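You operate a simulated robot arm through the tools that you are given. There is no shell and no other tool. Be economical: measure what you need, move in short steps, check, and stop when the job is done.

You are at the controls of a simulated two-armed robot. One attempt, no reset.

Task
Wrap the blue bottle in tissue and stand it on the grey mat.
Fine: use the turntable; tissue all the way round; swing the grey arm out again; the other bottle stays bare. Set down upright: what you pick out.

It is judged by the outcome, as a careful person would: the job done as asked, and still so three seconds after it is handed in. It fails if anything else is knocked over, pushed out of place, dropped, spilled or broken.

Robot
Two 7-joint arms with two-finger parallel grippers on one trunk that stands fixed in place. Base frame: the origin is at the foot of the trunk, x ahead of it, y to its left, z up; the work surface is at about z = 800. Readings come in mm, degrees, newtons and seconds.
The left shoulder is at [80, 131, 947], the right one opposite. With the tool pointing down near the work surface each hand reaches from about 400 to 860 mm from the base axis, measured 20 degrees to its own side. Payload 1.57 kg a hand.
The tool frame of a hand sits at the grasp point between the pads (the TCP): z along the fingers, y along the line on which they close. The tips reach 30 mm beyond it. The gripper opens to 110 mm. The fingers are 24 mm wide and 12 mm thick; the gripper's body (48 by 112 mm) begins 78 mm behind the TCP.
Orientation is told as [roll, pitch, yaw] about the base's x, y, z axes, in that order, counted from this pose: with the fingers straight down and closing along the base's y, the tool's x points along the base's -x, its y along +y and its z along -z.

Tools
- The arms move only by the tool nudge_tool. It takes "left_targets", "right_targets" or both (then of equal length, played together; a hand with none holds still); each is a list of rows, each an object (a shift or turn left out is 0, a gripper value left out holds the last) with "claw": the gripper command, from -1 (shut) to 1 (fully open), values between in proportion; "xyz": the shift along the base's x, y, z in units of 50 mm (1.0 is 50 mm), a list of three; "angular": the turn, a rotation vector about the base's x, y, z in units of 6 degrees (1.0 is 6 degrees), a list of three. In form: [{"claw": claw, "xyz": [x, y, z], "angular": [wx, wy, wz]}, ...]. A call has 1 to 8 rows; each row shifts and turns the commanded pose from where the row before left it. A call with a number of a shift or a turn outside -1 to 1 is refused whole. A row lasts 0.2 s, in which the tool goes at most 50 mm and 8.6 degrees; a call with a longer step from one row to the next is refused whole, and so is a gripper value outside its range. A pose out of reach is approached as far as the arm can. The call stops where the force on the tool passes 40 N (or 10 N more than at its start, if that is more) or the arm is blocked; 0.2 s more then pass. Each finger travels about 108 mm/s and halts on what it meets, pressing with about 35 N; the grip force reading is that of the motor and also rises with nothing between the fingers. The clock runs only during rows and for 0.2 s after the last one: add rows that do not move to give the fingers time. The reply holds the time, the measured pose of the TCP, the force on the tool along the base axes, the opening and the grip force, in the units named above and with some noise, with the torque about the TCP (base axes, N m) and any sound that the robot's microphone picked up.
- Cameras (640 x 400 px; columns grow to the right, rows downward): "scene" is now at [-46.7, 4.3, 1436]; the picture's right is [0.05, -1.00, 0.00], its down [-0.41, -0.02, -0.91] and it looks along [0.91, 0.04, -0.41] (base axes); focal length 290 px, centre (320, 200). "left" rides on the left gripper at [70, -16, -141] in its tool frame; the picture's right is [0.23, 0.97, 0.00], its down [-0.86, 0.20, -0.48] and it looks along [-0.47, 0.11, 0.88] (tool axes); focal length 222 px, centre (320, 200). "right" rides on the right gripper at [70, 16, -141] in its tool frame; the picture's right is [-0.23, 0.97, 0.00], its down [-0.85, -0.20, -0.48] and it looks along [-0.47, -0.11, 0.88] (tool axes); focal length 222 px, centre (320, 200). There is no depth. A picture from a camera that has moved, and an enlarged one, comes with that camera's place and axes in the base frame and with its lens.
- capture(camera): a new picture of that camera. No time passes.
- pan_tilt(pan, tilt): turns the head with the scene camera to pan (to the left, within 109 degrees either way) and tilt (down, from -29 to 69), counted from straight ahead of the robot. It gives what a move gives.
- enlarge(camera, box): a new picture of the part [left, top, right, bottom] of that camera's present view, enlarged. No time passes.
- job_done(): hands the job in; it is judged then, once.

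Work in short steps. Places have to be worked out from the pictures, the camera data and where the tool is seen: move nearer, look again, correct. Check each grasp and each placing, and mend what went wrong. You have 120 turns and 94 pictures in all, those below and enlarged ones among them. Open the grippers and draw the arms clear of the work before you hand the job in, unless the task says otherwise; then end with one line.

The tools are called after "Call:" by a JSON object that holds its "api" and its "payload". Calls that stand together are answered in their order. nudge_tool: Moves the arms, as the interface text tells. Its arguments: {"type":"object","properties":{"left_targets":{"type":"array","items":{"type":"object","properties":{"claw":{"type":"number"},"xyz":{"type":"array","items":{"type":"number"}},"angular":{"type":"array","items":{"type":"number"}}}}},"right_targets":{"type":"array","items":{"type":"object","properties":{"claw":{"type":"number"},"xyz":{"type":"array","items":{"type":"number"}},"angular":{"type":"array","items":{"type":"number"}}}}}},"required":[]} The other tools are called the same way: pan_tilt (pan, tilt) turns the head that bears the scene camera; capture (camera) takes a picture; enlarge (camera, box) takes an enlarged picture of a part of a camera's view; job_done () hands the job in.

At the start:

```text
clock: 0.0
left_ee_pos: [467.0, 307.4, 1192.2]
left_tcp_rot: [0.0, -0.1, 0.0]
left_wrist_force: [-0.1, 0.0, 0.1]
left_torque: [0.01, -0.01, 0.01]
left_width: 110.1
left_finger_force: 0.1
right_ee_pos: [496.0, -125.8, 1267.7]
right_tcp_rot: [-0.1, 0.0, -0.1]
right_wrist_force: [-0.5, -0.1, -0.2]
right_torque: [0.01, -0.01, 0.02]
right_width: 109.9
right_finger_force: 0.1
head pan, tilt: [2.7, 24.3]
```

scene: 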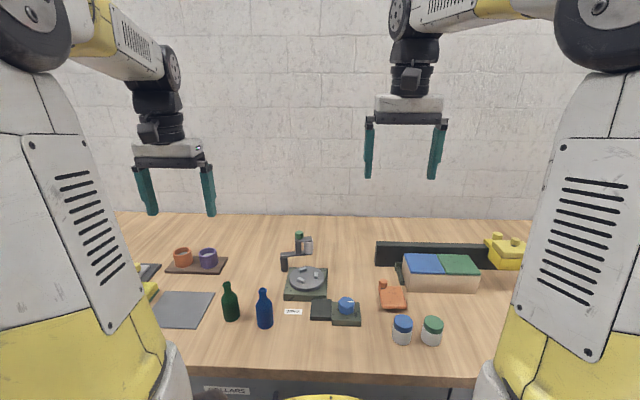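
right: 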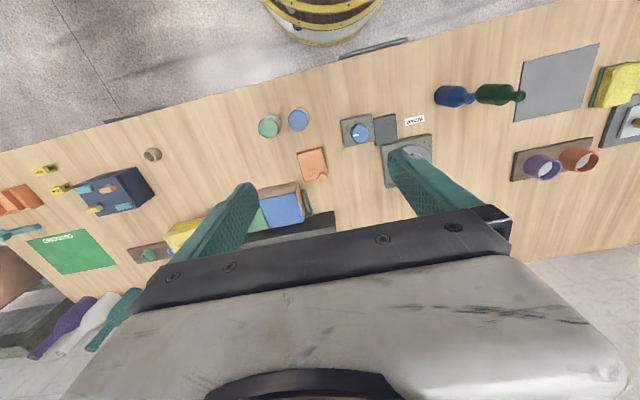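
left: 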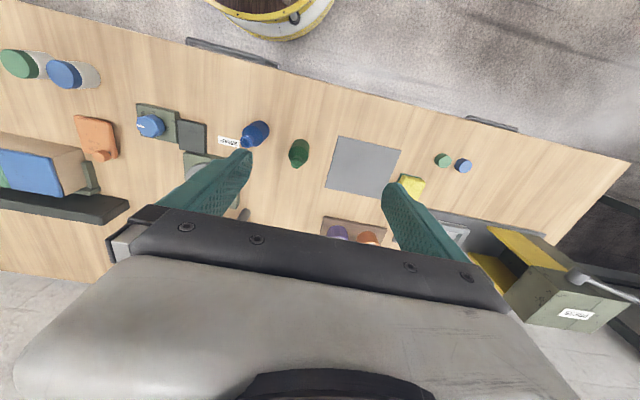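

I start by looking closer at the turntable, bottles and mat in the scene view.

Call:
{"api": "enlarge", "payload": {"camera": "scene", "box": [260, 220, 380, 340]}}

Call:
{"api": "enlarge", "payload": {"camera": "scene", "box": [120, 230, 300, 340]}}

```text
3.33 times, centred on (320, 280) of scene
camera zoom: at [-46.7, 4.3, 1436.0], right [0.05, -1.0, 0.0], down [-0.41, -0.02, -0.91], along [0.91, 0.04, -0.41], focal length 968 px, centre (320, -67)
```

zoom: 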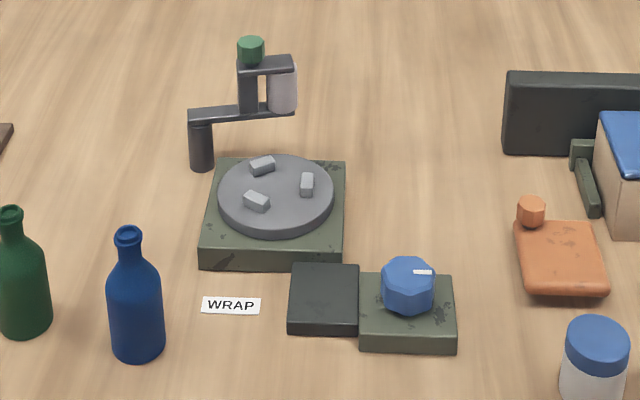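

```text
3.56 times, centred on (210, 285) of scene
camera zoom: at [-46.7, 4.3, 1436.0], right [0.05, -1.0, 0.0], down [-0.41, -0.02, -0.91], along [0.91, 0.04, -0.41], focal length 1032 px, centre (711, -102)
```

zoom: 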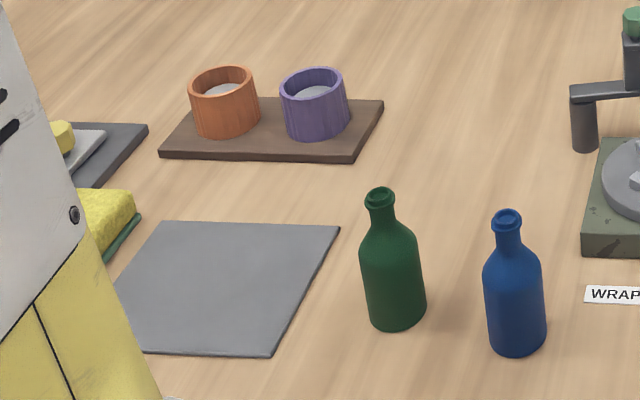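

The parts appear: turntable with three jaws at about (683, 78), swing arm with tissue roll pivoting near (761, 163), a blue knob near (569, -42), blue bottle at (532, 179). I move the right hand for a closer view.

Call:
{"api": "nudge_tool", "payload": {"right_targets": [{"xyz": [0, 0.6, -0.6]}, {"xyz": [0, 0.7, -0.6]}, {"xyz": [0, 0.7, -0.6]}, {"xyz": [0, 0.6, -0.6]}, {"xyz": [0, 0.6, -0.6]}]}}

Call:
{"api": "capture", "payload": {"camera": "right"}}

```text
clock: 1.2
left_ee_pos: [466.1, 307.4, 1191.1]
left_tcp_rot: [0.0, 0.0, -0.1]
left_wrist_force: [-0.5, -0.1, -0.7]
left_torque: [0.01, 0.02, -0.01]
left_width: 110.0
left_finger_force: 0.0
right_ee_pos: [497.0, 35.1, 1118.6]
right_tcp_rot: [0.0, -0.1, -0.1]
right_wrist_force: [-0.2, 0.0, -0.5]
right_torque: [0.02, -0.04, -0.03]
right_width: 109.8
right_finger_force: 0.2
head pan, tilt: [2.7, 24.3]
```

```text
88 pictures are left
camera right: at [426.3, 51.6, 1260.6], right [0.23, 0.97, 0.0], down [0.85, -0.2, 0.48], along [0.47, -0.11, -0.88], focal length 222 px, centre (320, 200)
```

right: 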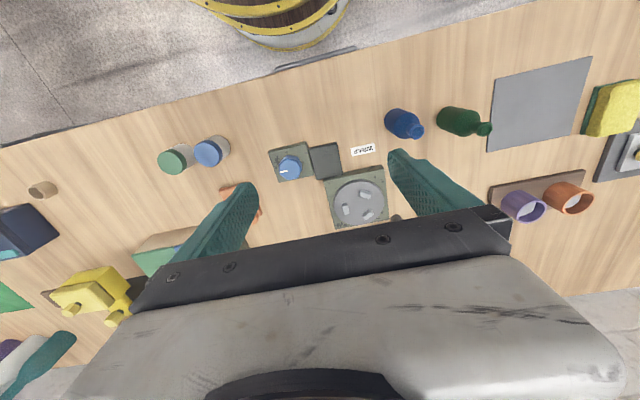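

I enlarge the turntable and knob.

Call:
{"api": "enlarge", "payload": {"camera": "right", "box": [260, 90, 450, 235]}}

```text
2.76 times, centred on (355, 162) of right
camera zoom: at [426.3, 51.6, 1260.6], right [0.23, 0.97, 0.0], down [0.85, -0.2, 0.48], along [0.47, -0.11, -0.88], focal length 613 px, centre (223, 303)
```

zoom: 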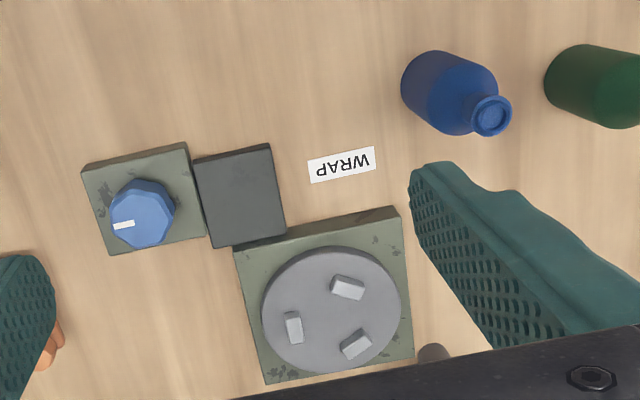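

Turntable centre is about (682, 79.5), its jaws sized for the bottle; bottle neck at about (531, 178). I bring the left hand above the bottle, half opened, and take the right hand away.

Call:
{"api": "nudge_tool", "payload": {"left_targets": [{"claw": 0.4, "xyz": [0.33, -0.65, -0.6]}, {"xyz": [0.33, -0.65, -0.6]}, {"xyz": [0.33, -0.65, -0.6]}, {"xyz": [0.31, -0.64, -0.6]}, {"xyz": [0, 0, -0.6]}, {"xyz": [0, 0, -0.3]}, {}], "right_targets": [{"xyz": [0, -0.8, 0]}, {"xyz": [0, -0.8, 0]}, {"xyz": [0, -0.8, 0]}, {"xyz": [0, -0.8, 0]}, {"xyz": [0, -0.8, 0]}, {}, {}]}}

Call:
{"api": "capture", "payload": {"camera": "left"}}

Call:
{"api": "capture", "payload": {"camera": "scene"}}

```text
clock: 2.8
left_ee_pos: [530.6, 178.6, 1024.9]
left_tcp_rot: [0.0, 0.0, -0.1]
left_wrist_force: [-0.6, 0.1, -0.3]
left_torque: [0.03, 0.0, 0.0]
left_width: 76.9
left_finger_force: 0.2
right_ee_pos: [497.8, -166.0, 1121.2]
right_tcp_rot: [0.0, 0.0, -0.1]
right_wrist_force: [0.7, -1.1, 0.5]
right_torque: [0.0, 0.02, 0.0]
right_width: 110.1
right_finger_force: 0.1
head pan, tilt: [2.7, 24.3]
```

```text
86 pictures are left
camera left: at [461.5, 162.8, 1167.9], right [-0.23, 0.97, 0.0], down [0.86, 0.2, 0.48], along [0.47, 0.11, -0.88], focal length 222 px, centre (320, 200)
```

left: 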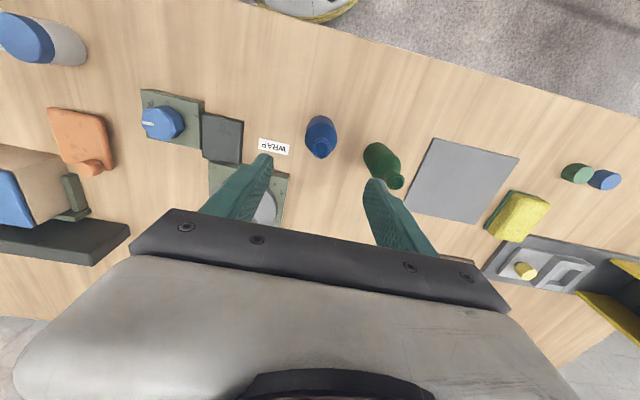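

```text
85 pictures are left
```

scene: 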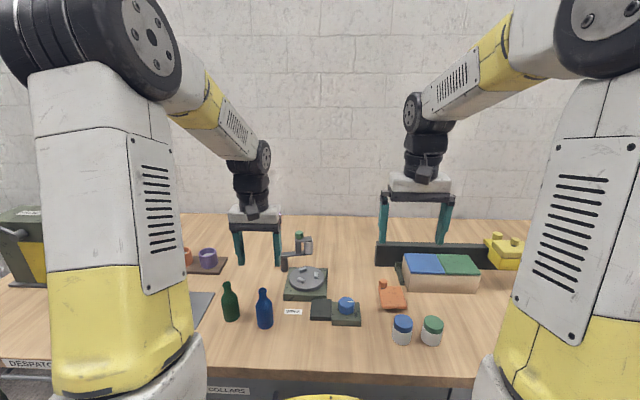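

The neck projects to (530.5, 180), centred between the fingers. I lower to z≈857 in steps, before closing.

Call:
{"api": "nudge_tool", "payload": {"left_targets": [{"xyz": [0, 0.02, -0.7]}, {"xyz": [0, 0, -0.7]}, {"xyz": [0, 0, -0.6]}, {"xyz": [0, 0, -0.6]}, {"xyz": [0, 0, -0.4]}, {"xyz": [0, 0, -0.35]}, {}]}}

Call:
{"api": "enlarge", "payload": {"camera": "scene", "box": [200, 200, 340, 340]}}

Call:
{"api": "capture", "payload": {"camera": "left"}}

```text
clock: 4.4
left_ee_pos: [532.2, 180.2, 858.4]
left_tcp_rot: [0.0, 0.0, 0.0]
left_wrist_force: [0.5, 0.4, 0.1]
left_torque: [-0.03, -0.01, -0.02]
left_width: 77.0
left_finger_force: 0.1
right_ee_pos: [497.3, -165.1, 1120.5]
right_tcp_rot: [-0.1, 0.0, 0.1]
right_wrist_force: [-0.9, 0.2, 0.5]
right_torque: [0.04, 0.0, -0.01]
right_width: 110.1
right_finger_force: 0.0
head pan, tilt: [2.7, 24.3]
```

```text
2.86 times, centred on (270, 270) of scene
camera zoom: at [-46.6, 4.3, 1436.0], right [0.05, -1.0, 0.0], down [-0.41, -0.02, -0.91], along [0.91, 0.04, -0.41], focal length 830 px, centre (463, 0)
```

zoom: 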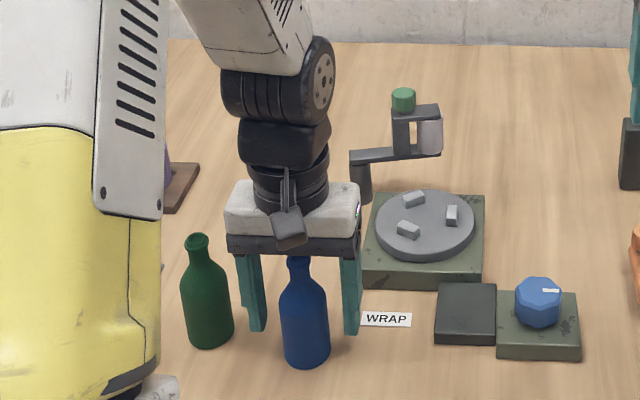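

```text
83 pictures are left
camera left: at [462.6, 164.1, 1001.2], right [-0.23, 0.97, 0.0], down [0.86, 0.2, 0.48], along [0.47, 0.11, -0.88], focal length 222 px, centre (320, 200)
```

left: 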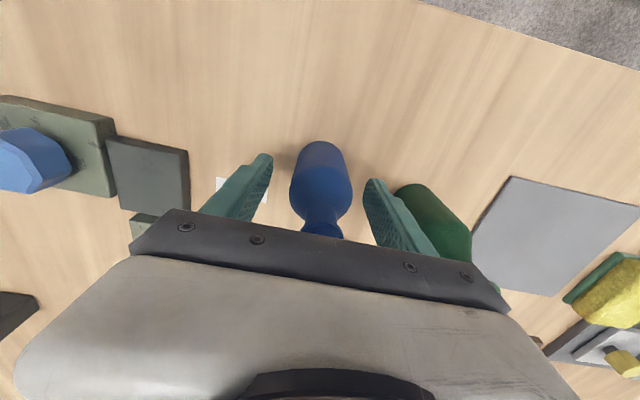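

Fingers straddle the bottle, centred in x. I close and wait.

Call:
{"api": "nudge_tool", "payload": {"left_targets": [{"claw": -0.6}, {"claw": -0.6}, {"claw": -0.6}, {"claw": -0.6}]}}

```text
clock: 5.4
left_ee_pos: [532.9, 179.6, 859.1]
left_tcp_rot: [0.0, 0.0, -0.1]
left_wrist_force: [0.8, 1.3, 0.1]
left_torque: [-0.03, 0.01, -0.01]
left_width: 42.5
left_finger_force: 35.2
right_ee_pos: [497.3, -165.7, 1120.7]
right_tcp_rot: [0.1, 0.0, 0.0]
right_wrist_force: [1.2, 0.9, 0.1]
right_torque: [-0.02, 0.0, 0.0]
right_width: 110.1
right_finger_force: 0.0
head pan, tilt: [2.7, 24.3]
```

Gripped at 42.5 mm. I lift straight up 80 mm and look.

Call:
{"api": "nudge_tool", "payload": {"left_targets": [{"xyz": [0, 0, 0.3]}, {"xyz": [0, 0, 0.5]}, {"xyz": [0, 0, 0.6]}, {"xyz": [0, 0, 0.6]}, {}]}}

Call:
{"api": "enlarge", "payload": {"camera": "scene", "box": [200, 200, 340, 340]}}

```text
clock: 6.6
left_ee_pos: [532.0, 180.1, 959.6]
left_tcp_rot: [0.0, 0.1, -0.1]
left_wrist_force: [0.5, 0.6, -1.1]
left_torque: [0.01, -0.02, 0.0]
left_width: 43.0
left_finger_force: 34.7
right_ee_pos: [497.2, -166.2, 1120.8]
right_tcp_rot: [-0.1, 0.1, 0.0]
right_wrist_force: [0.5, 0.9, 0.2]
right_torque: [-0.02, 0.01, -0.01]
right_width: 109.7
right_finger_force: 0.0
head pan, tilt: [2.7, 24.3]
```

```text
2.86 times, centred on (270, 270) of scene
camera zoom: at [-46.5, 4.3, 1436.0], right [0.05, -1.0, 0.0], down [-0.41, -0.02, -0.91], along [0.91, 0.04, -0.41], focal length 830 px, centre (463, 0)
```

zoom: 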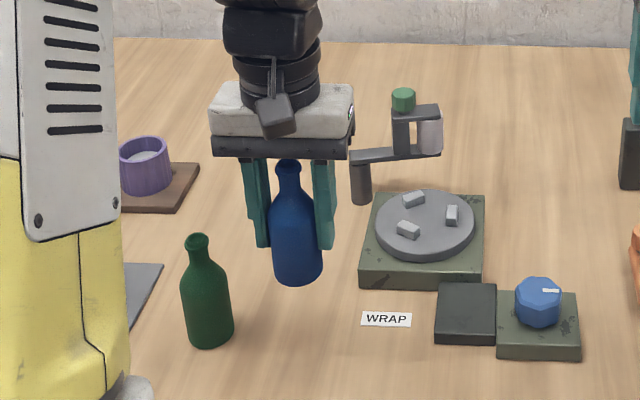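

Held upright. I carry it over the turntable centre, staying high.

Call:
{"api": "nudge_tool", "payload": {"left_targets": [{"xyz": [0.6, -0.4, 0]}, {"xyz": [0.6, -0.4, 0]}, {"xyz": [0.6, -0.4, 0]}, {"xyz": [0.6, -0.4, 0]}, {"xyz": [0.6, -0.4, 0]}, {}, {}]}}

Call:
{"api": "enlarge", "payload": {"camera": "scene", "box": [240, 190, 360, 310]}}

Call:
{"api": "capture", "payload": {"camera": "left"}}

Call:
{"api": "enlarge", "payload": {"camera": "right", "box": [300, 100, 520, 240]}}

```text
clock: 8.2
left_ee_pos: [683.8, 79.2, 958.8]
left_tcp_rot: [0.0, -0.1, 0.0]
left_wrist_force: [0.7, -0.8, -1.8]
left_torque: [0.0, 0.04, 0.0]
left_width: 42.9
left_finger_force: 34.7
right_ee_pos: [498.3, -165.7, 1120.7]
right_tcp_rot: [0.0, 0.0, 0.0]
right_wrist_force: [0.1, 0.4, 0.0]
right_torque: [-0.03, -0.01, -0.01]
right_width: 110.1
right_finger_force: 0.1
head pan, tilt: [2.7, 24.3]
```

```text
3.33 times, centred on (300, 250) of scene
camera zoom: at [-46.5, 4.3, 1436.0], right [0.05, -1.0, 0.0], down [-0.41, -0.02, -0.91], along [0.91, 0.04, -0.41], focal length 968 px, centre (387, 33)
```

zoom: 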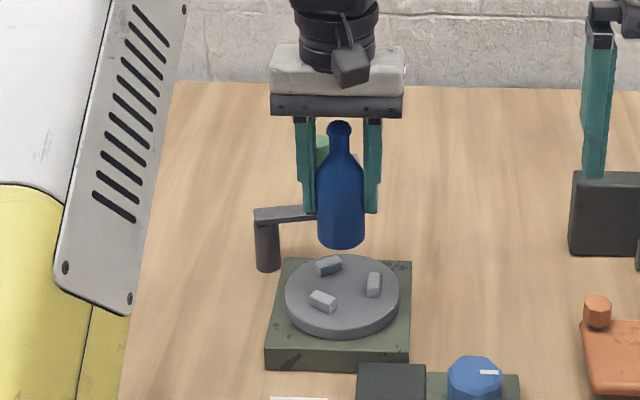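

```text
80 pictures are left
camera left: at [613.7, 64.0, 1101.1], right [-0.23, 0.97, 0.0], down [0.86, 0.2, 0.48], along [0.47, 0.11, -0.88], focal length 222 px, centre (320, 200)
```

left: 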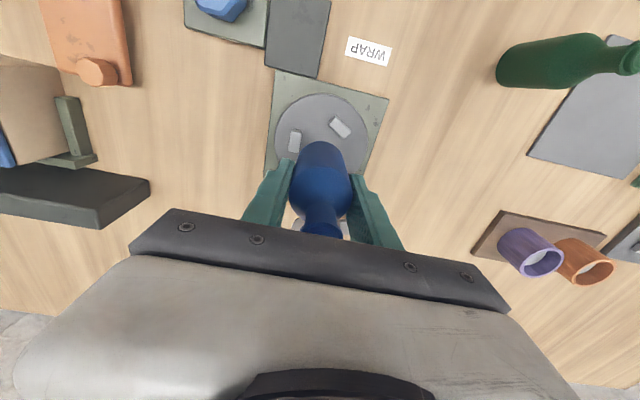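

```text
2.86 times, centred on (410, 170) of right
camera zoom: at [426.4, -150.0, 1263.1], right [0.23, 0.97, 0.0], down [0.86, -0.2, 0.48], along [0.47, -0.11, -0.88], focal length 635 px, centre (63, 286)
```

zoom: 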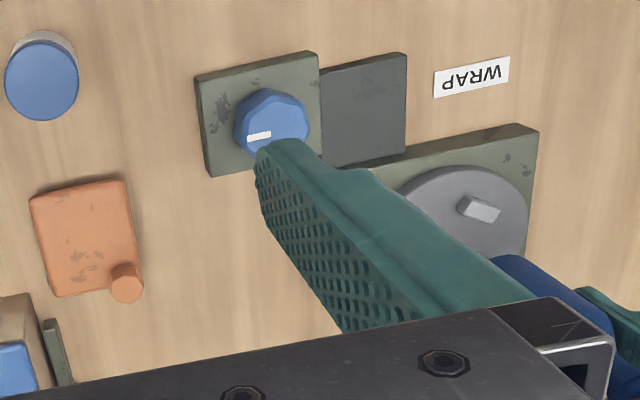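

The bottle looks roughly centred. I lower so its foot is just above the jaws and compare again in two views.

Call:
{"api": "nudge_tool", "payload": {"left_targets": [{"xyz": [0, 0, -0.5]}, {"xyz": [0, 0, -0.4]}, {}, {}], "right_targets": [{"xyz": [0, -0.5, 0]}, {"xyz": [0, -0.5, 0]}, {"xyz": [0, -0.5, 0]}, {}]}}

Call:
{"api": "enlarge", "payload": {"camera": "scene", "box": [270, 240, 345, 310]}}

Call:
{"api": "enlarge", "payload": {"camera": "left", "box": [240, 60, 400, 240]}}

Call:
{"api": "capture", "payload": {"camera": "right"}}

```text
clock: 9.2
left_ee_pos: [683.1, 80.7, 911.9]
left_tcp_rot: [0.0, 0.0, 0.1]
left_wrist_force: [0.3, 0.0, -1.9]
left_torque: [0.02, 0.0, -0.01]
left_width: 42.7
left_finger_force: 35.0
right_ee_pos: [497.0, -241.6, 1119.0]
right_tcp_rot: [0.0, 0.1, 0.0]
right_wrist_force: [0.5, -0.7, -0.4]
right_torque: [-0.03, 0.03, -0.01]
right_width: 110.1
right_finger_force: 0.1
head pan, tilt: [2.7, 24.3]
```

```text
5.71 times, centred on (308, 275) of scene
camera zoom: at [-46.5, 4.3, 1436.0], right [0.05, -1.0, 0.0], down [-0.41, -0.02, -0.91], along [0.91, 0.04, -0.41], focal length 1659 px, centre (391, -229)
```

zoom: 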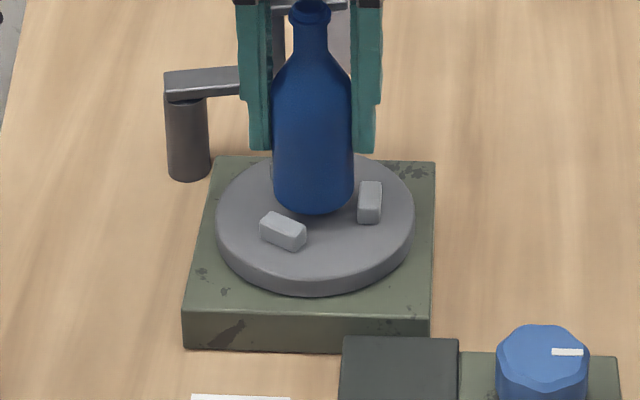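

```text
2.22 times, centred on (320, 150) of left
camera zoom: at [613.3, 64.9, 1054.8], right [-0.23, 0.97, 0.0], down [0.86, 0.2, 0.48], along [0.47, 0.11, -0.88], focal length 494 px, centre (320, 311)
```

zoom: 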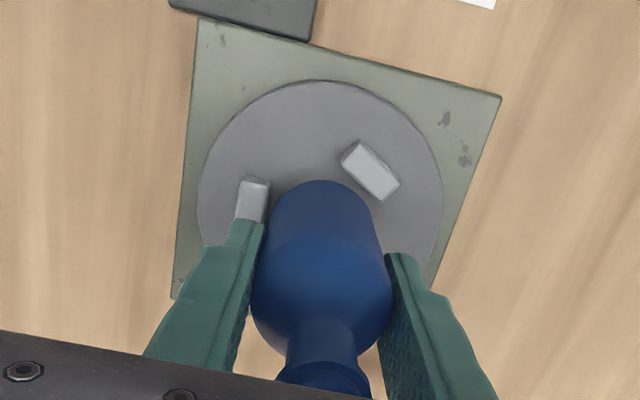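

```text
76 pictures are left
camera right: at [425.9, -225.1, 1261.9], right [0.23, 0.97, 0.0], down [0.86, -0.2, 0.48], along [0.47, -0.11, -0.88], focal length 222 px, centre (320, 200)
```

right: 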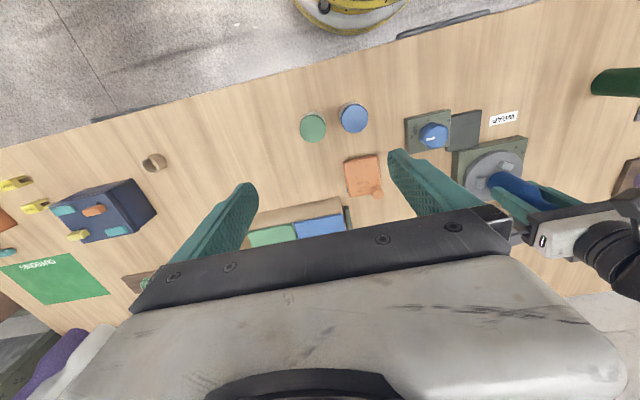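

The views disagree on fore-aft alignment by several mm, so I want a side view: I turn the right hand to look along +y at the turntable.

Call:
{"api": "nudge_tool", "payload": {"right_targets": [{"xyz": [0.5, 0, 0], "angular": [0, 0, 1]}, {"xyz": [0.5, 0, 0], "angular": [0, 0, 1]}, {"xyz": [0.5, 0, 0], "angular": [0, 0, 1]}, {"xyz": [0.5, 0, 0], "angular": [0, 0, 1]}, {"xyz": [0.5, 0, 0], "angular": [0, 0, 1]}, {"xyz": [0.5, 0, 0], "angular": [0, 0, 1]}, {"xyz": [0.5, 0, 0], "angular": [0, 0, 1]}, {"xyz": [0.5, 0, 0], "angular": [0, 0, 1]}]}}

Call:
{"api": "nudge_tool", "payload": {"right_targets": [{"angular": [0, 0, 1]}, {"angular": [0, 0, 1]}, {"angular": [0, 0, 1]}, {"angular": [0, 0, 1]}, {"angular": [0, 0, 1]}, {"angular": [0, 0, 1]}, {"angular": [0, 0, 1]}, {}]}}

Call:
{"api": "nudge_tool", "payload": {"right_targets": [{"xyz": [0, 0.4, -0.1], "angular": [1, 0, 0]}, {"xyz": [0, 0.4, -0.2], "angular": [1, 0, 0]}, {"xyz": [0, 0.4, -0.2], "angular": [1, 0, 0]}, {"xyz": [0, 0.4, -0.2], "angular": [1, 0, 0]}, {"xyz": [0, 0.4, -0.2], "angular": [1, 0, 0]}, {"xyz": [0, 0.4, -0.2], "angular": [1, 0, 0]}, {"xyz": [0, 0.4, -0.1], "angular": [1, 0, 0]}, {}]}}

Call:
{"api": "capture", "payload": {"camera": "right"}}

```text
clock: 11.0
left_ee_pos: [683.1, 81.0, 911.1]
left_tcp_rot: [0.0, 0.0, -0.1]
left_wrist_force: [-0.5, -0.2, -1.0]
left_torque: [-0.01, 0.0, 0.03]
left_width: 42.7
left_finger_force: 35.6
right_ee_pos: [696.5, -240.9, 1118.4]
right_tcp_rot: [0.0, 0.0, 47.9]
right_wrist_force: [-0.8, 0.3, 0.7]
right_torque: [-0.01, 0.0, 0.0]
right_width: 110.0
right_finger_force: 0.1
head pan, tilt: [2.7, 24.3]
```

```text
clock: 12.8
left_ee_pos: [683.0, 81.1, 912.0]
left_tcp_rot: [-0.1, -0.1, 0.0]
left_wrist_force: [0.9, 0.0, -2.3]
left_torque: [-0.01, -0.01, 0.0]
left_width: 42.6
left_finger_force: 35.1
right_ee_pos: [696.0, -240.8, 1118.7]
right_tcp_rot: [0.0, 0.0, 90.0]
right_wrist_force: [-0.1, 0.0, -0.2]
right_torque: [0.01, 0.02, -0.02]
right_width: 110.0
right_finger_force: 0.0
head pan, tilt: [2.7, 24.3]
```

```text
clock: 14.6
left_ee_pos: [683.4, 80.2, 911.9]
left_tcp_rot: [0.0, 0.1, 0.0]
left_wrist_force: [-0.1, -0.3, -1.1]
left_torque: [0.01, 0.02, 0.02]
left_width: 42.9
left_finger_force: 35.0
right_ee_pos: [697.7, -101.8, 1057.8]
right_tcp_rot: [0.0, -42.0, 89.9]
right_wrist_force: [-0.7, -0.4, 0.0]
right_torque: [-0.01, -0.02, -0.01]
right_width: 109.9
right_finger_force: 0.0
head pan, tilt: [2.7, 24.3]
```

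```text
75 pictures are left
camera right: at [679.6, -248.5, 1117.1], right [-0.97, 0.17, 0.15], down [0.2, 0.31, 0.93], along [0.11, 0.93, -0.34], focal length 222 px, centre (320, 200)
```

right: 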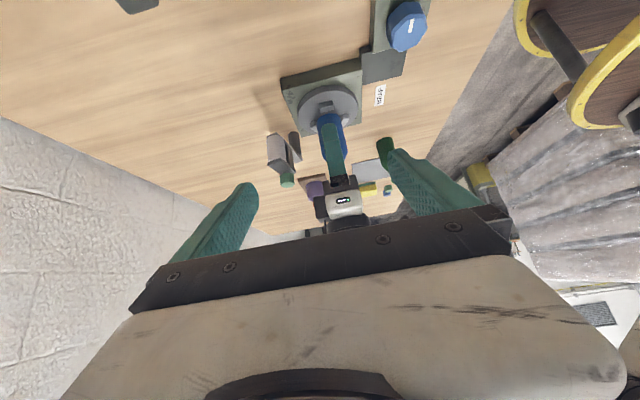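

Call:
{"api": "enlarge", "payload": {"camera": "right", "box": [260, 50, 420, 190]}}

```text
2.86 times, centred on (340, 120) of right
camera zoom: at [679.6, -248.5, 1117.1], right [-0.97, 0.17, 0.15], down [0.2, 0.31, 0.93], along [0.11, 0.93, -0.34], focal length 635 px, centre (263, 429)
```

zoom: 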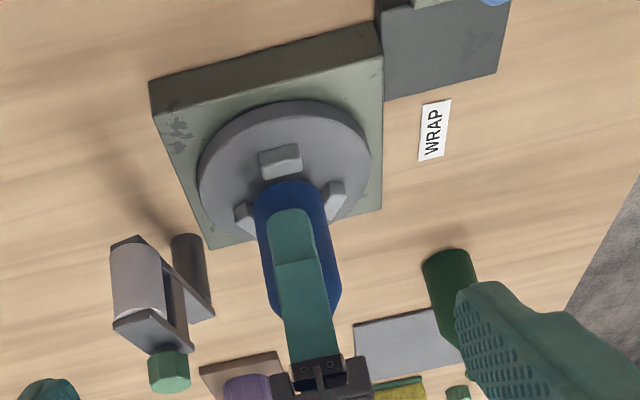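

Useful view; I enlarge further to compare the bottle foot with the jaws.

Call:
{"api": "enlarge", "payload": {"camera": "right", "box": [295, 75, 365, 140]}}

```text
6.15 times, centred on (330, 108) of right
camera zoom: at [679.6, -248.5, 1117.1], right [-0.97, 0.17, 0.15], down [0.2, 0.31, 0.93], along [0.11, 0.93, -0.34], focal length 1367 px, centre (258, 769)
```

zoom: 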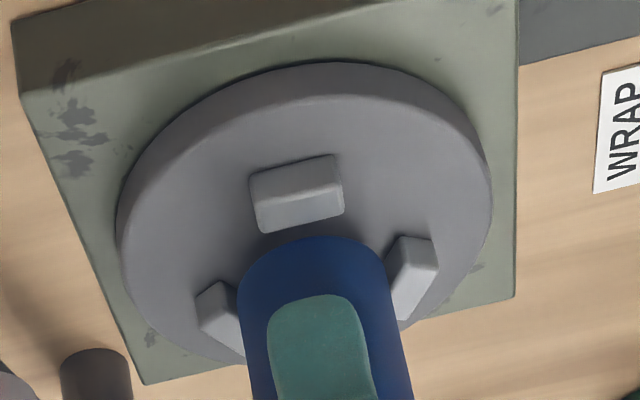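

The side view suggests alignment within 1–2 mm, the left view suggests a few mm too far forward. Lowering shrinks parallax, so I lower 8 mm and look again.

Call:
{"api": "nudge_tool", "payload": {"left_targets": [{"xyz": [0, 0, -0.08]}, {"xyz": [0, 0, -0.08]}, {}]}}

Call:
{"api": "enlarge", "payload": {"camera": "right", "box": [295, 75, 365, 140]}}

Call:
{"api": "enlarge", "payload": {"camera": "left", "box": [270, 70, 380, 180]}}

Call:
{"api": "enlarge", "payload": {"camera": "scene", "box": [280, 255, 335, 300]}}

```text
clock: 15.4
left_ee_pos: [682.9, 80.1, 905.7]
left_tcp_rot: [0.0, 0.1, 0.0]
left_wrist_force: [-1.1, -0.6, -1.3]
left_torque: [0.01, -0.01, -0.01]
left_width: 42.3
left_finger_force: 34.9
right_ee_pos: [696.3, -100.8, 1057.1]
right_tcp_rot: [0.1, -42.0, 89.9]
right_wrist_force: [-0.1, 0.4, -0.3]
right_torque: [0.01, -0.01, 0.03]
right_width: 110.0
right_finger_force: 0.0
head pan, tilt: [2.7, 24.3]
```

```text
6.15 times, centred on (330, 108) of right
camera zoom: at [679.6, -248.8, 1117.4], right [-0.97, 0.17, 0.15], down [0.2, 0.32, 0.93], along [0.11, 0.93, -0.34], focal length 1367 px, centre (258, 769)
```

zoom: 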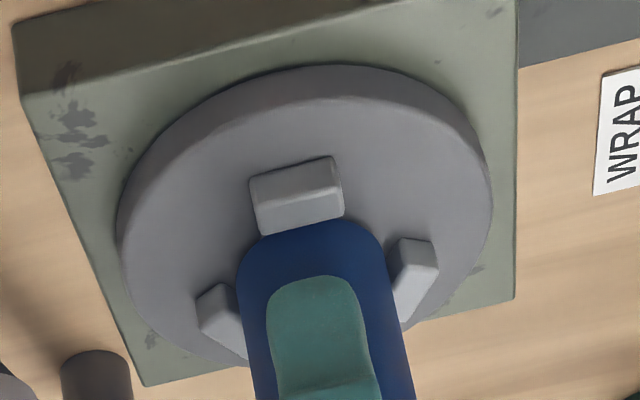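

```text
3.64 times, centred on (325, 125) of left
camera zoom: at [612.7, 64.8, 1048.3], right [-0.23, 0.97, 0.0], down [0.86, 0.2, 0.48], along [0.47, 0.11, -0.88], focal length 808 px, centre (302, 473)
```

zoom: 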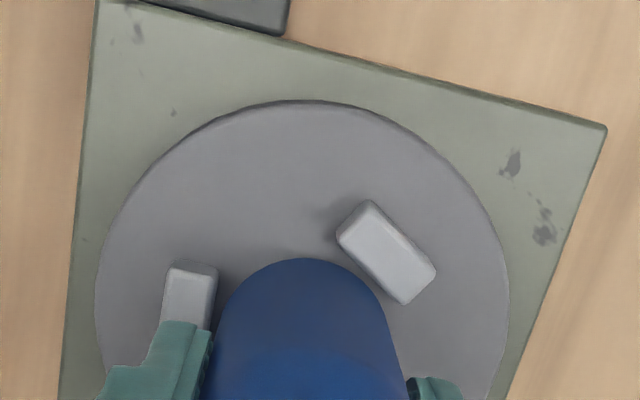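

```text
8.89 times, centred on (308, 278) of scene
camera zoom: at [-46.5, 4.3, 1436.0], right [0.05, -1.0, 0.0], down [-0.41, -0.02, -0.91], along [0.91, 0.04, -0.41], focal length 2581 px, centre (431, -489)
```

zoom: 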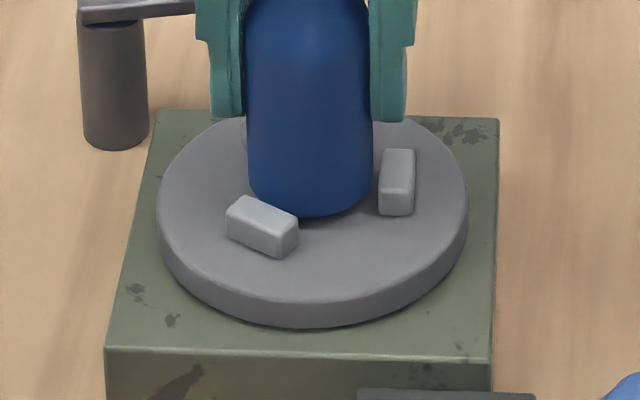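

All visible jaw gaps look like 2–3 mm, so it should drop in. I lower slowly, watching force.

Call:
{"api": "nudge_tool", "payload": {"left_targets": [{"xyz": [0, -0.01, -0.06]}, {"xyz": [0, 0, -0.06]}, {}]}}

Call:
{"api": "enlarge", "payload": {"camera": "scene", "box": [280, 255, 335, 300]}}

Call:
{"api": "enlarge", "payload": {"camera": "right", "box": [295, 75, 365, 140]}}

```text
clock: 16.2
left_ee_pos: [681.5, 79.2, 901.4]
left_tcp_rot: [0.0, 0.0, 0.1]
left_wrist_force: [-2.1, 1.4, 7.4]
left_torque: [0.02, 0.29, 0.0]
left_width: 42.8
left_finger_force: 35.1
right_ee_pos: [696.9, -101.6, 1058.1]
right_tcp_rot: [0.0, -42.0, 89.8]
right_wrist_force: [0.4, 0.5, 0.4]
right_torque: [-0.02, 0.0, 0.02]
right_width: 110.1
right_finger_force: 0.0
head pan, tilt: [2.7, 24.3]
```

```text
8.89 times, centred on (308, 278) of scene
camera zoom: at [-46.9, 4.3, 1436.0], right [0.05, -1.0, 0.0], down [-0.41, -0.02, -0.91], along [0.91, 0.04, -0.41], focal length 2581 px, centre (431, -489)
```

zoom: 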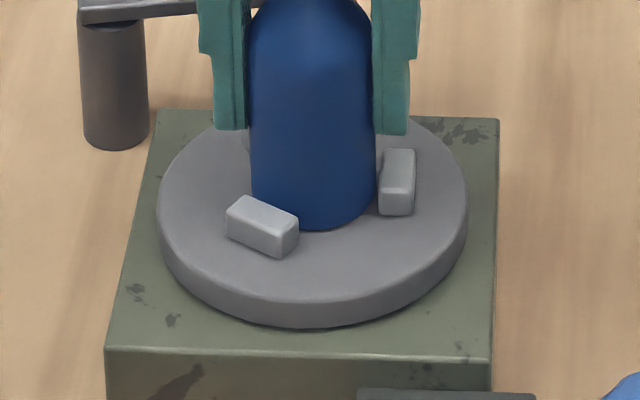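

```text
6.15 times, centred on (330, 108) of right
camera zoom: at [679.3, -248.7, 1117.6], right [-0.97, 0.17, 0.15], down [0.2, 0.32, 0.93], along [0.11, 0.93, -0.34], focal length 1367 px, centre (258, 769)
```

zoom: 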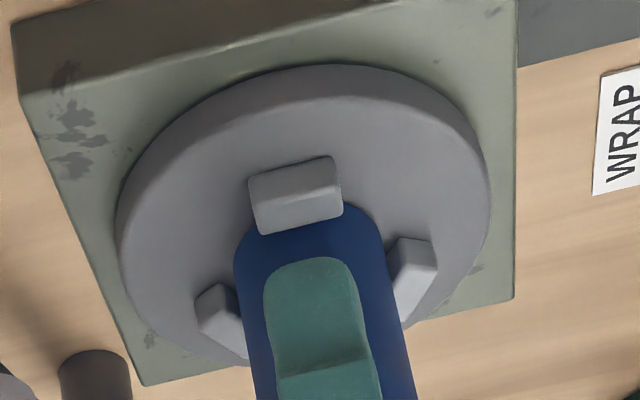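

There's about 9 N of contact, sensed on the near (-x) side. I check the left view before going on.

Call:
{"api": "enlarge", "payload": {"camera": "left", "box": [270, 70, 380, 180]}}

Call:
{"api": "enlarge", "payload": {"camera": "scene", "box": [270, 210, 345, 290]}}

```text
3.64 times, centred on (325, 125) of left
camera zoom: at [612.0, 63.9, 1043.2], right [-0.23, 0.97, 0.0], down [0.85, 0.2, 0.48], along [0.47, 0.11, -0.88], focal length 808 px, centre (302, 473)
```

zoom: 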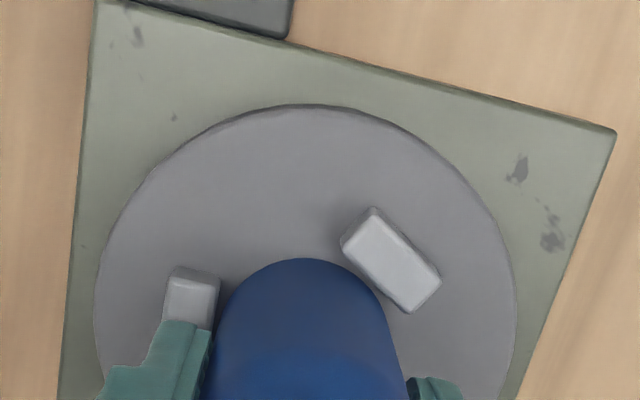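

```text
5.00 times, centred on (308, 250) of scene
camera zoom: at [-46.9, 4.3, 1436.0], right [0.05, -1.0, 0.0], down [-0.41, -0.02, -0.91], along [0.91, 0.04, -0.41], focal length 1452 px, centre (382, -50)
```

zoom: 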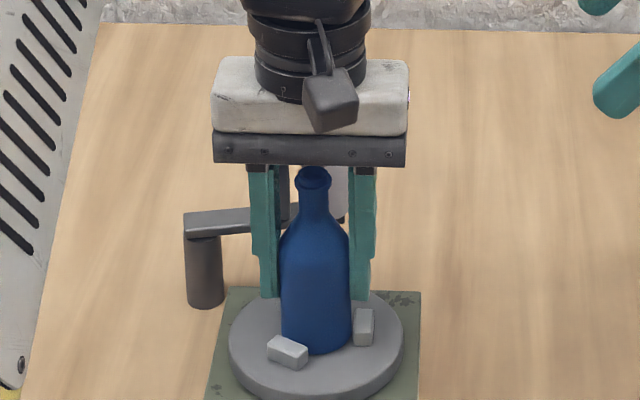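

The left view suggests the bottle is 2–3 mm too far forward against the hidden jaw. I raise slightly, shift -2.5 mm in x, and lower again.

Call:
{"api": "nudge_tool", "payload": {"left_targets": [{"xyz": [0, 0, 0.08]}, {"xyz": [-0.05, 0, 0]}, {}, {"xyz": [0, 0, -0.06]}, {"xyz": [0, 0, -0.04]}, {}]}}

```text
clock: 17.6
left_ee_pos: [679.4, 79.1, 901.7]
left_tcp_rot: [0.0, -0.1, 0.0]
left_wrist_force: [-2.6, 1.0, 15.7]
left_torque: [0.07, 0.35, 0.03]
left_width: 42.8
left_finger_force: 35.2
right_ee_pos: [698.1, -102.7, 1057.3]
right_tcp_rot: [0.0, -42.0, 90.0]
right_wrist_force: [1.0, 0.6, 0.9]
right_torque: [-0.01, -0.04, -0.03]
right_width: 110.0
right_finger_force: 0.1
head pan, tilt: [2.7, 24.3]
```

Contact again at the same height with the load nearer the centre: perhaps it is seated on the disk. I look.

Call:
{"api": "enlarge", "payload": {"camera": "right", "box": [295, 75, 365, 140]}}

Call:
{"api": "enlarge", "payload": {"camera": "scene", "box": [285, 262, 325, 292]}}

Call:
{"api": "enlarge", "payload": {"camera": "left", "box": [280, 90, 360, 150]}}

```text
6.15 times, centred on (330, 108) of right
camera zoom: at [679.1, -248.7, 1117.7], right [-0.97, 0.17, 0.15], down [0.2, 0.32, 0.93], along [0.11, 0.93, -0.34], focal length 1367 px, centre (258, 769)
```

zoom: 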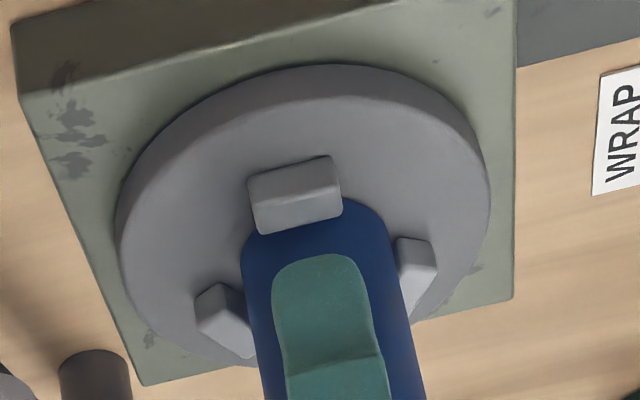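

```text
13.33 times, centred on (305, 277) of scene
camera zoom: at [-47.1, 4.2, 1436.0], right [0.05, -1.0, 0.0], down [-0.41, -0.02, -0.91], along [0.91, 0.04, -0.41], focal length 3872 px, centre (520, -827)
```

zoom: 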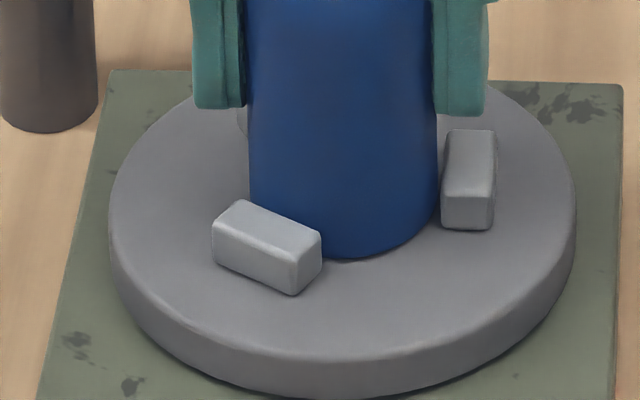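

```text
6.67 times, centred on (320, 120) of left
camera zoom: at [609.4, 63.7, 1043.1], right [-0.23, 0.97, 0.0], down [0.85, 0.2, 0.48], along [0.47, 0.11, -0.88], focal length 1481 px, centre (320, 733)
```

zoom: 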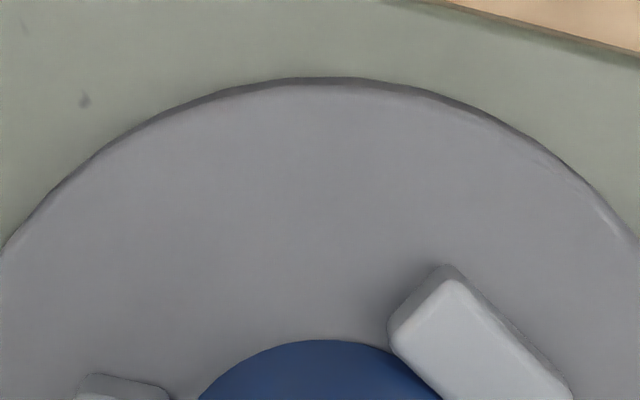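

The bottle's foot is on the disk inside the jaws, slightly against the near jaw. I ease the pressure, shift back +1 mm, and open.

Call:
{"api": "nudge_tool", "payload": {"left_targets": [{"xyz": [0, 0, 0.04]}, {"xyz": [0.02, 0, 0]}, {}, {"claw": 0.0}, {"claw": 0.3}, {"claw": 0.3}, {"claw": 0.3}]}}

Call:
{"api": "enlarge", "payload": {"camera": "scene", "box": [270, 220, 345, 300]}}

Call:
{"api": "enlarge", "payload": {"camera": "right", "box": [295, 75, 365, 140]}}

```text
clock: 19.2
left_ee_pos: [679.6, 78.6, 901.1]
left_tcp_rot: [0.1, -0.1, 0.0]
left_wrist_force: [-0.7, 0.2, 0.2]
left_torque: [-0.01, 0.0, 0.01]
left_width: 71.5
left_finger_force: 0.0
right_ee_pos: [697.3, -102.8, 1057.5]
right_tcp_rot: [0.0, -42.0, 90.0]
right_wrist_force: [0.4, -0.2, 0.3]
right_torque: [-0.01, 0.02, 0.0]
right_width: 109.9
right_finger_force: 0.2
head pan, tilt: [2.7, 24.3]
```

```text
5.00 times, centred on (308, 260) of scene
camera zoom: at [-46.5, 4.3, 1436.0], right [0.05, -1.0, 0.0], down [-0.41, -0.02, -0.91], along [0.91, 0.04, -0.41], focal length 1452 px, centre (382, -100)
```

zoom: 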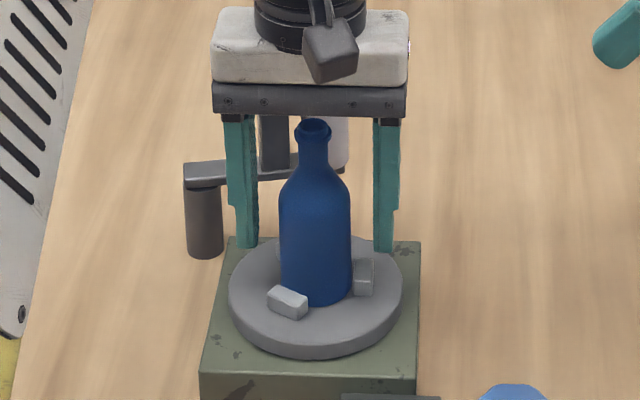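

```text
6.15 times, centred on (330, 108) of right
camera zoom: at [679.6, -248.8, 1117.4], right [-0.97, 0.17, 0.15], down [0.2, 0.32, 0.93], along [0.11, 0.93, -0.34], focal length 1367 px, centre (258, 769)
```

zoom: 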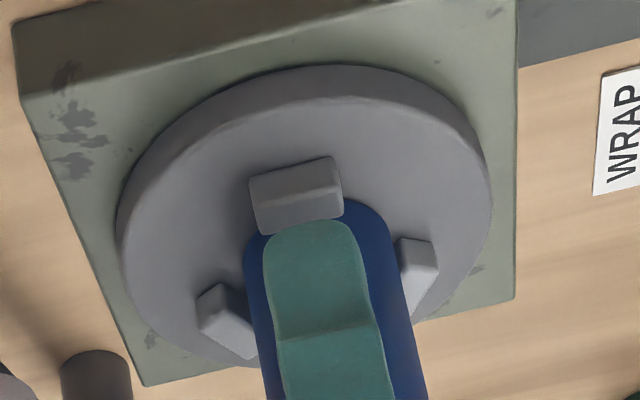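

Bottle stands on the turntable. I raise the left hand straight up and away.

Call:
{"api": "nudge_tool", "payload": {"left_targets": [{"xyz": [0, 0, 0.5]}, {"xyz": [0, 0, 0.8]}, {"xyz": [0, 0, 0.8]}, {"xyz": [0, 0, 0.8]}, {"xyz": [-0.5, 0.8, 0.2]}, {"xyz": [-0.5, 0.8, 0]}, {"xyz": [-0.5, 0.8, 0]}, {}]}}

Call:
{"api": "enlarge", "payload": {"camera": "scene", "box": [250, 210, 370, 330]}}

Call:
{"api": "enlarge", "payload": {"camera": "right", "box": [250, 60, 370, 200]}}

Call:
{"api": "capture", "payload": {"camera": "left"}}

```text
clock: 21.0
left_ee_pos: [603.4, 197.8, 1055.1]
left_tcp_rot: [0.0, 0.0, -0.2]
left_wrist_force: [0.4, -0.1, 0.1]
left_torque: [0.0, 0.01, 0.0]
left_width: 71.5
left_finger_force: 0.0
right_ee_pos: [697.4, -102.1, 1059.0]
right_tcp_rot: [-0.1, -42.0, 89.9]
right_wrist_force: [0.1, 0.6, -0.3]
right_torque: [-0.01, 0.0, -0.01]
right_width: 110.1
right_finger_force: 0.1
head pan, tilt: [2.7, 24.3]
```

```text
3.33 times, centred on (310, 270) of scene
camera zoom: at [-46.6, 4.3, 1436.0], right [0.05, -1.0, 0.0], down [-0.41, -0.02, -0.91], along [0.91, 0.04, -0.41], focal length 968 px, centre (353, -33)
```

zoom: 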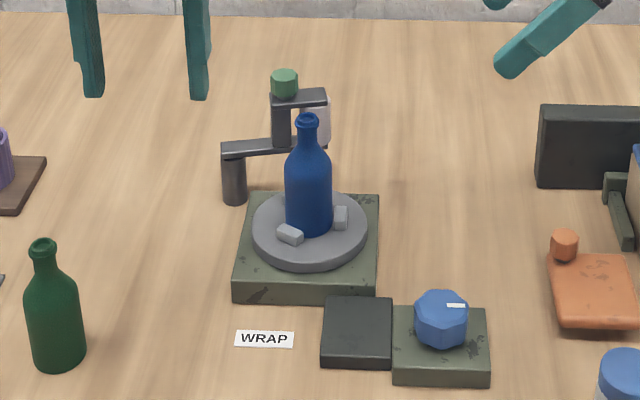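

```text
2.86 times, centred on (310, 130) of right
camera zoom: at [679.6, -248.7, 1117.4], right [-0.97, 0.17, 0.15], down [0.2, 0.32, 0.93], along [0.11, 0.93, -0.34], focal length 635 px, centre (349, 400)
```

zoom: 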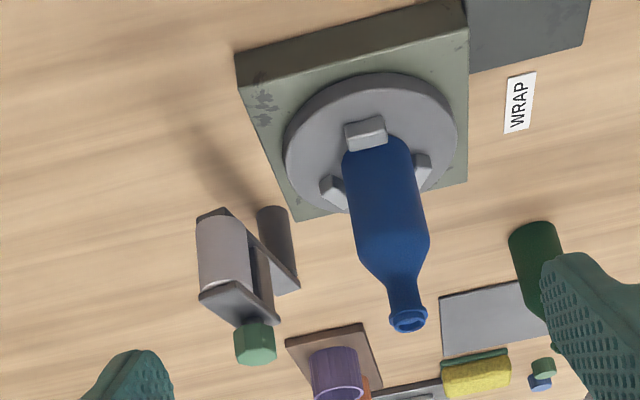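

```text
58 pictures are left
camera left: at [533.2, 182.3, 1197.4], right [-0.23, 0.97, 0.0], down [0.86, 0.2, 0.48], along [0.47, 0.11, -0.88], focal length 222 px, centre (320, 200)
```

left: 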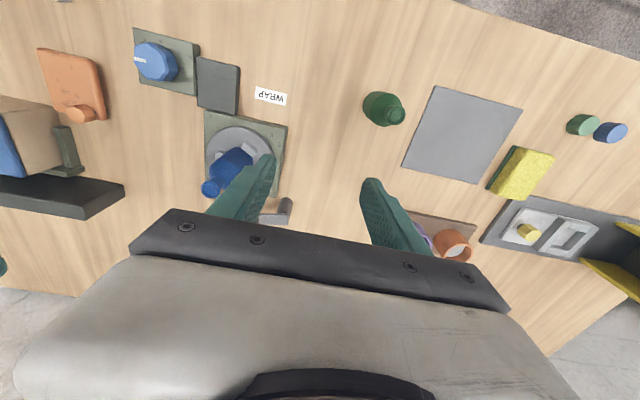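

The green handle triangulates to about (774, 109, 936), pivot near (761, 163). I bring the left hand over it while yawing -90° so the fingers will cage the handle along x.

Call:
{"api": "nudge_tool", "payload": {"left_targets": [{"angular": [0, 0, -1]}, {"angular": [0, 0, -1]}, {"angular": [0, 0, -1]}, {"angular": [0, 0, -1]}, {"angular": [0, 0, -1]}, {"angular": [0, 0, -1]}, {"angular": [0, 0, -1]}, {"angular": [0, 0, -1]}]}}

Call:
{"api": "nudge_tool", "payload": {"left_targets": [{"xyz": [0.43, -0.22, 0], "angular": [0, 0, -1]}, {"xyz": [0.43, -0.22, 0], "angular": [0, 0, -1]}, {"xyz": [0.43, -0.22, 0], "angular": [0, 0, -1]}, {"xyz": [0.43, -0.22, 0], "angular": [0, 0, -1]}, {"xyz": [0.43, -0.22, 0], "angular": [0, 0, -1]}, {"xyz": [0.43, -0.22, 0], "angular": [0, 0, -1]}, {"xyz": [0.43, -0.22, 0], "angular": [0, 0, -1]}, {"xyz": [0.41, -0.22, 0]}]}}

Call:
{"api": "capture", "payload": {"camera": "left"}}

Call:
{"api": "enlarge", "payload": {"camera": "scene", "box": [250, 170, 370, 290]}}

```text
clock: 22.8
left_ee_pos: [605.5, 200.5, 1056.3]
left_tcp_rot: [0.0, -0.1, -48.0]
left_wrist_force: [-0.3, 0.1, 0.4]
left_torque: [-0.03, -0.01, -0.01]
left_width: 71.6
left_finger_force: 0.0
right_ee_pos: [697.5, -102.0, 1057.8]
right_tcp_rot: [0.1, -42.0, 89.9]
right_wrist_force: [0.1, -0.3, 0.3]
right_torque: [0.01, 0.01, 0.03]
right_width: 110.0
right_finger_force: 0.0
head pan, tilt: [2.7, 24.3]
```

```text
clock: 24.6
left_ee_pos: [776.3, 110.6, 1056.4]
left_tcp_rot: [0.0, 0.0, -90.1]
left_wrist_force: [-0.1, -0.3, 0.3]
left_torque: [-0.06, -0.04, -0.04]
left_width: 71.4
left_finger_force: 0.0
right_ee_pos: [697.9, -101.9, 1057.0]
right_tcp_rot: [-0.1, -41.9, 90.0]
right_wrist_force: [-0.1, 0.6, 0.9]
right_torque: [-0.01, -0.02, -0.03]
right_width: 110.2
right_finger_force: 0.1
head pan, tilt: [2.7, 24.3]
```

```text
57 pictures are left
camera left: at [760.1, 181.5, 1198.1], right [0.97, 0.23, 0.0], down [0.2, -0.86, 0.48], along [0.11, -0.47, -0.88], focal length 222 px, centre (320, 200)
```

left: 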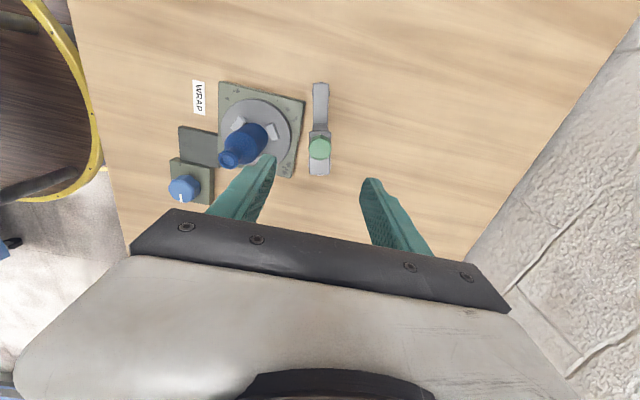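

```text
3.33 times, centred on (310, 230) of scene
camera zoom: at [-46.8, 4.5, 1436.0], right [0.05, -1.0, 0.0], down [-0.41, -0.02, -0.91], along [0.91, 0.04, -0.41], focal length 968 px, centre (353, 100)
```

zoom: 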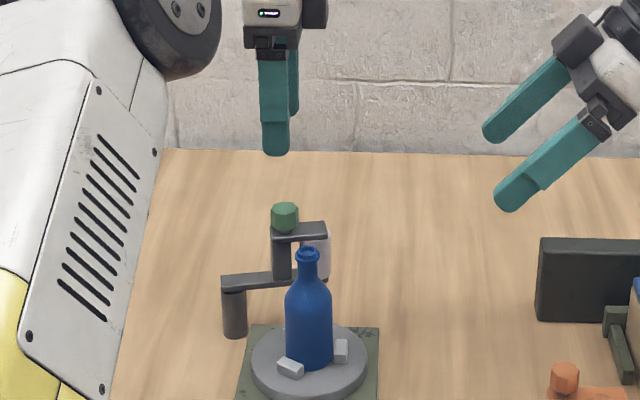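

The handle is at (775.6, 111), exactly under the TCP. I lower to z≈948 so fingers straddle the handle.

Call:
{"api": "nudge_tool", "payload": {"left_targets": [{"xyz": [0, 0, -0.5]}, {"xyz": [0, 0, -0.5]}, {"xyz": [0, 0, -0.5]}, {"xyz": [0, 0, -0.4]}, {"xyz": [0, 0, -0.25]}, {}]}}

Call:
{"api": "enlarge", "payload": {"camera": "scene", "box": [260, 210, 350, 290]}}

Call:
{"api": "enlarge", "payload": {"camera": "left", "box": [200, 60, 440, 230]}}

```text
clock: 26.0
left_ee_pos: [774.7, 111.0, 949.4]
left_tcp_rot: [0.0, -0.1, -90.0]
left_wrist_force: [-0.2, -0.5, -0.5]
left_torque: [0.02, 0.03, 0.0]
left_width: 71.3
left_finger_force: 0.1
right_ee_pos: [697.3, -100.8, 1057.5]
right_tcp_rot: [0.0, -41.9, 89.9]
right_wrist_force: [-0.5, 0.4, -0.2]
right_torque: [-0.02, 0.03, 0.01]
right_width: 109.9
right_finger_force: 0.2
head pan, tilt: [2.7, 24.3]
```

```text
5.00 times, centred on (305, 250) of scene
camera zoom: at [-46.5, 4.3, 1436.0], right [0.05, -1.0, 0.0], down [-0.41, -0.02, -0.91], along [0.91, 0.04, -0.41], focal length 1452 px, centre (395, -50)
```

zoom: 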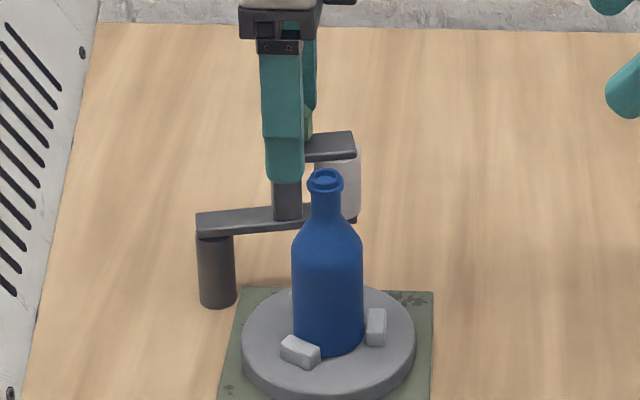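

```text
2.35 times, centred on (320, 145) of left
camera zoom: at [759.5, 180.9, 1091.4], right [0.97, 0.23, 0.0], down [0.2, -0.86, 0.48], along [0.11, -0.47, -0.88], focal length 523 px, centre (320, 329)
```

zoom: 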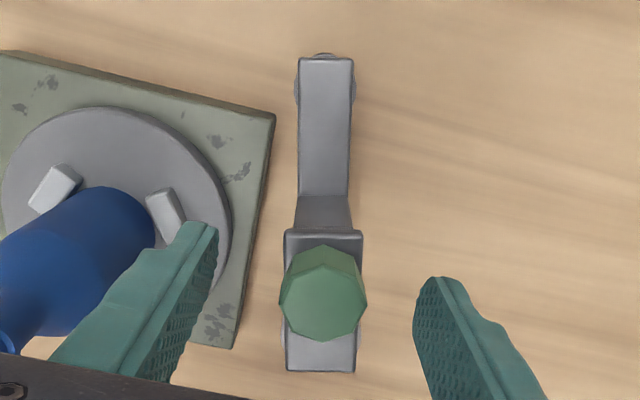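

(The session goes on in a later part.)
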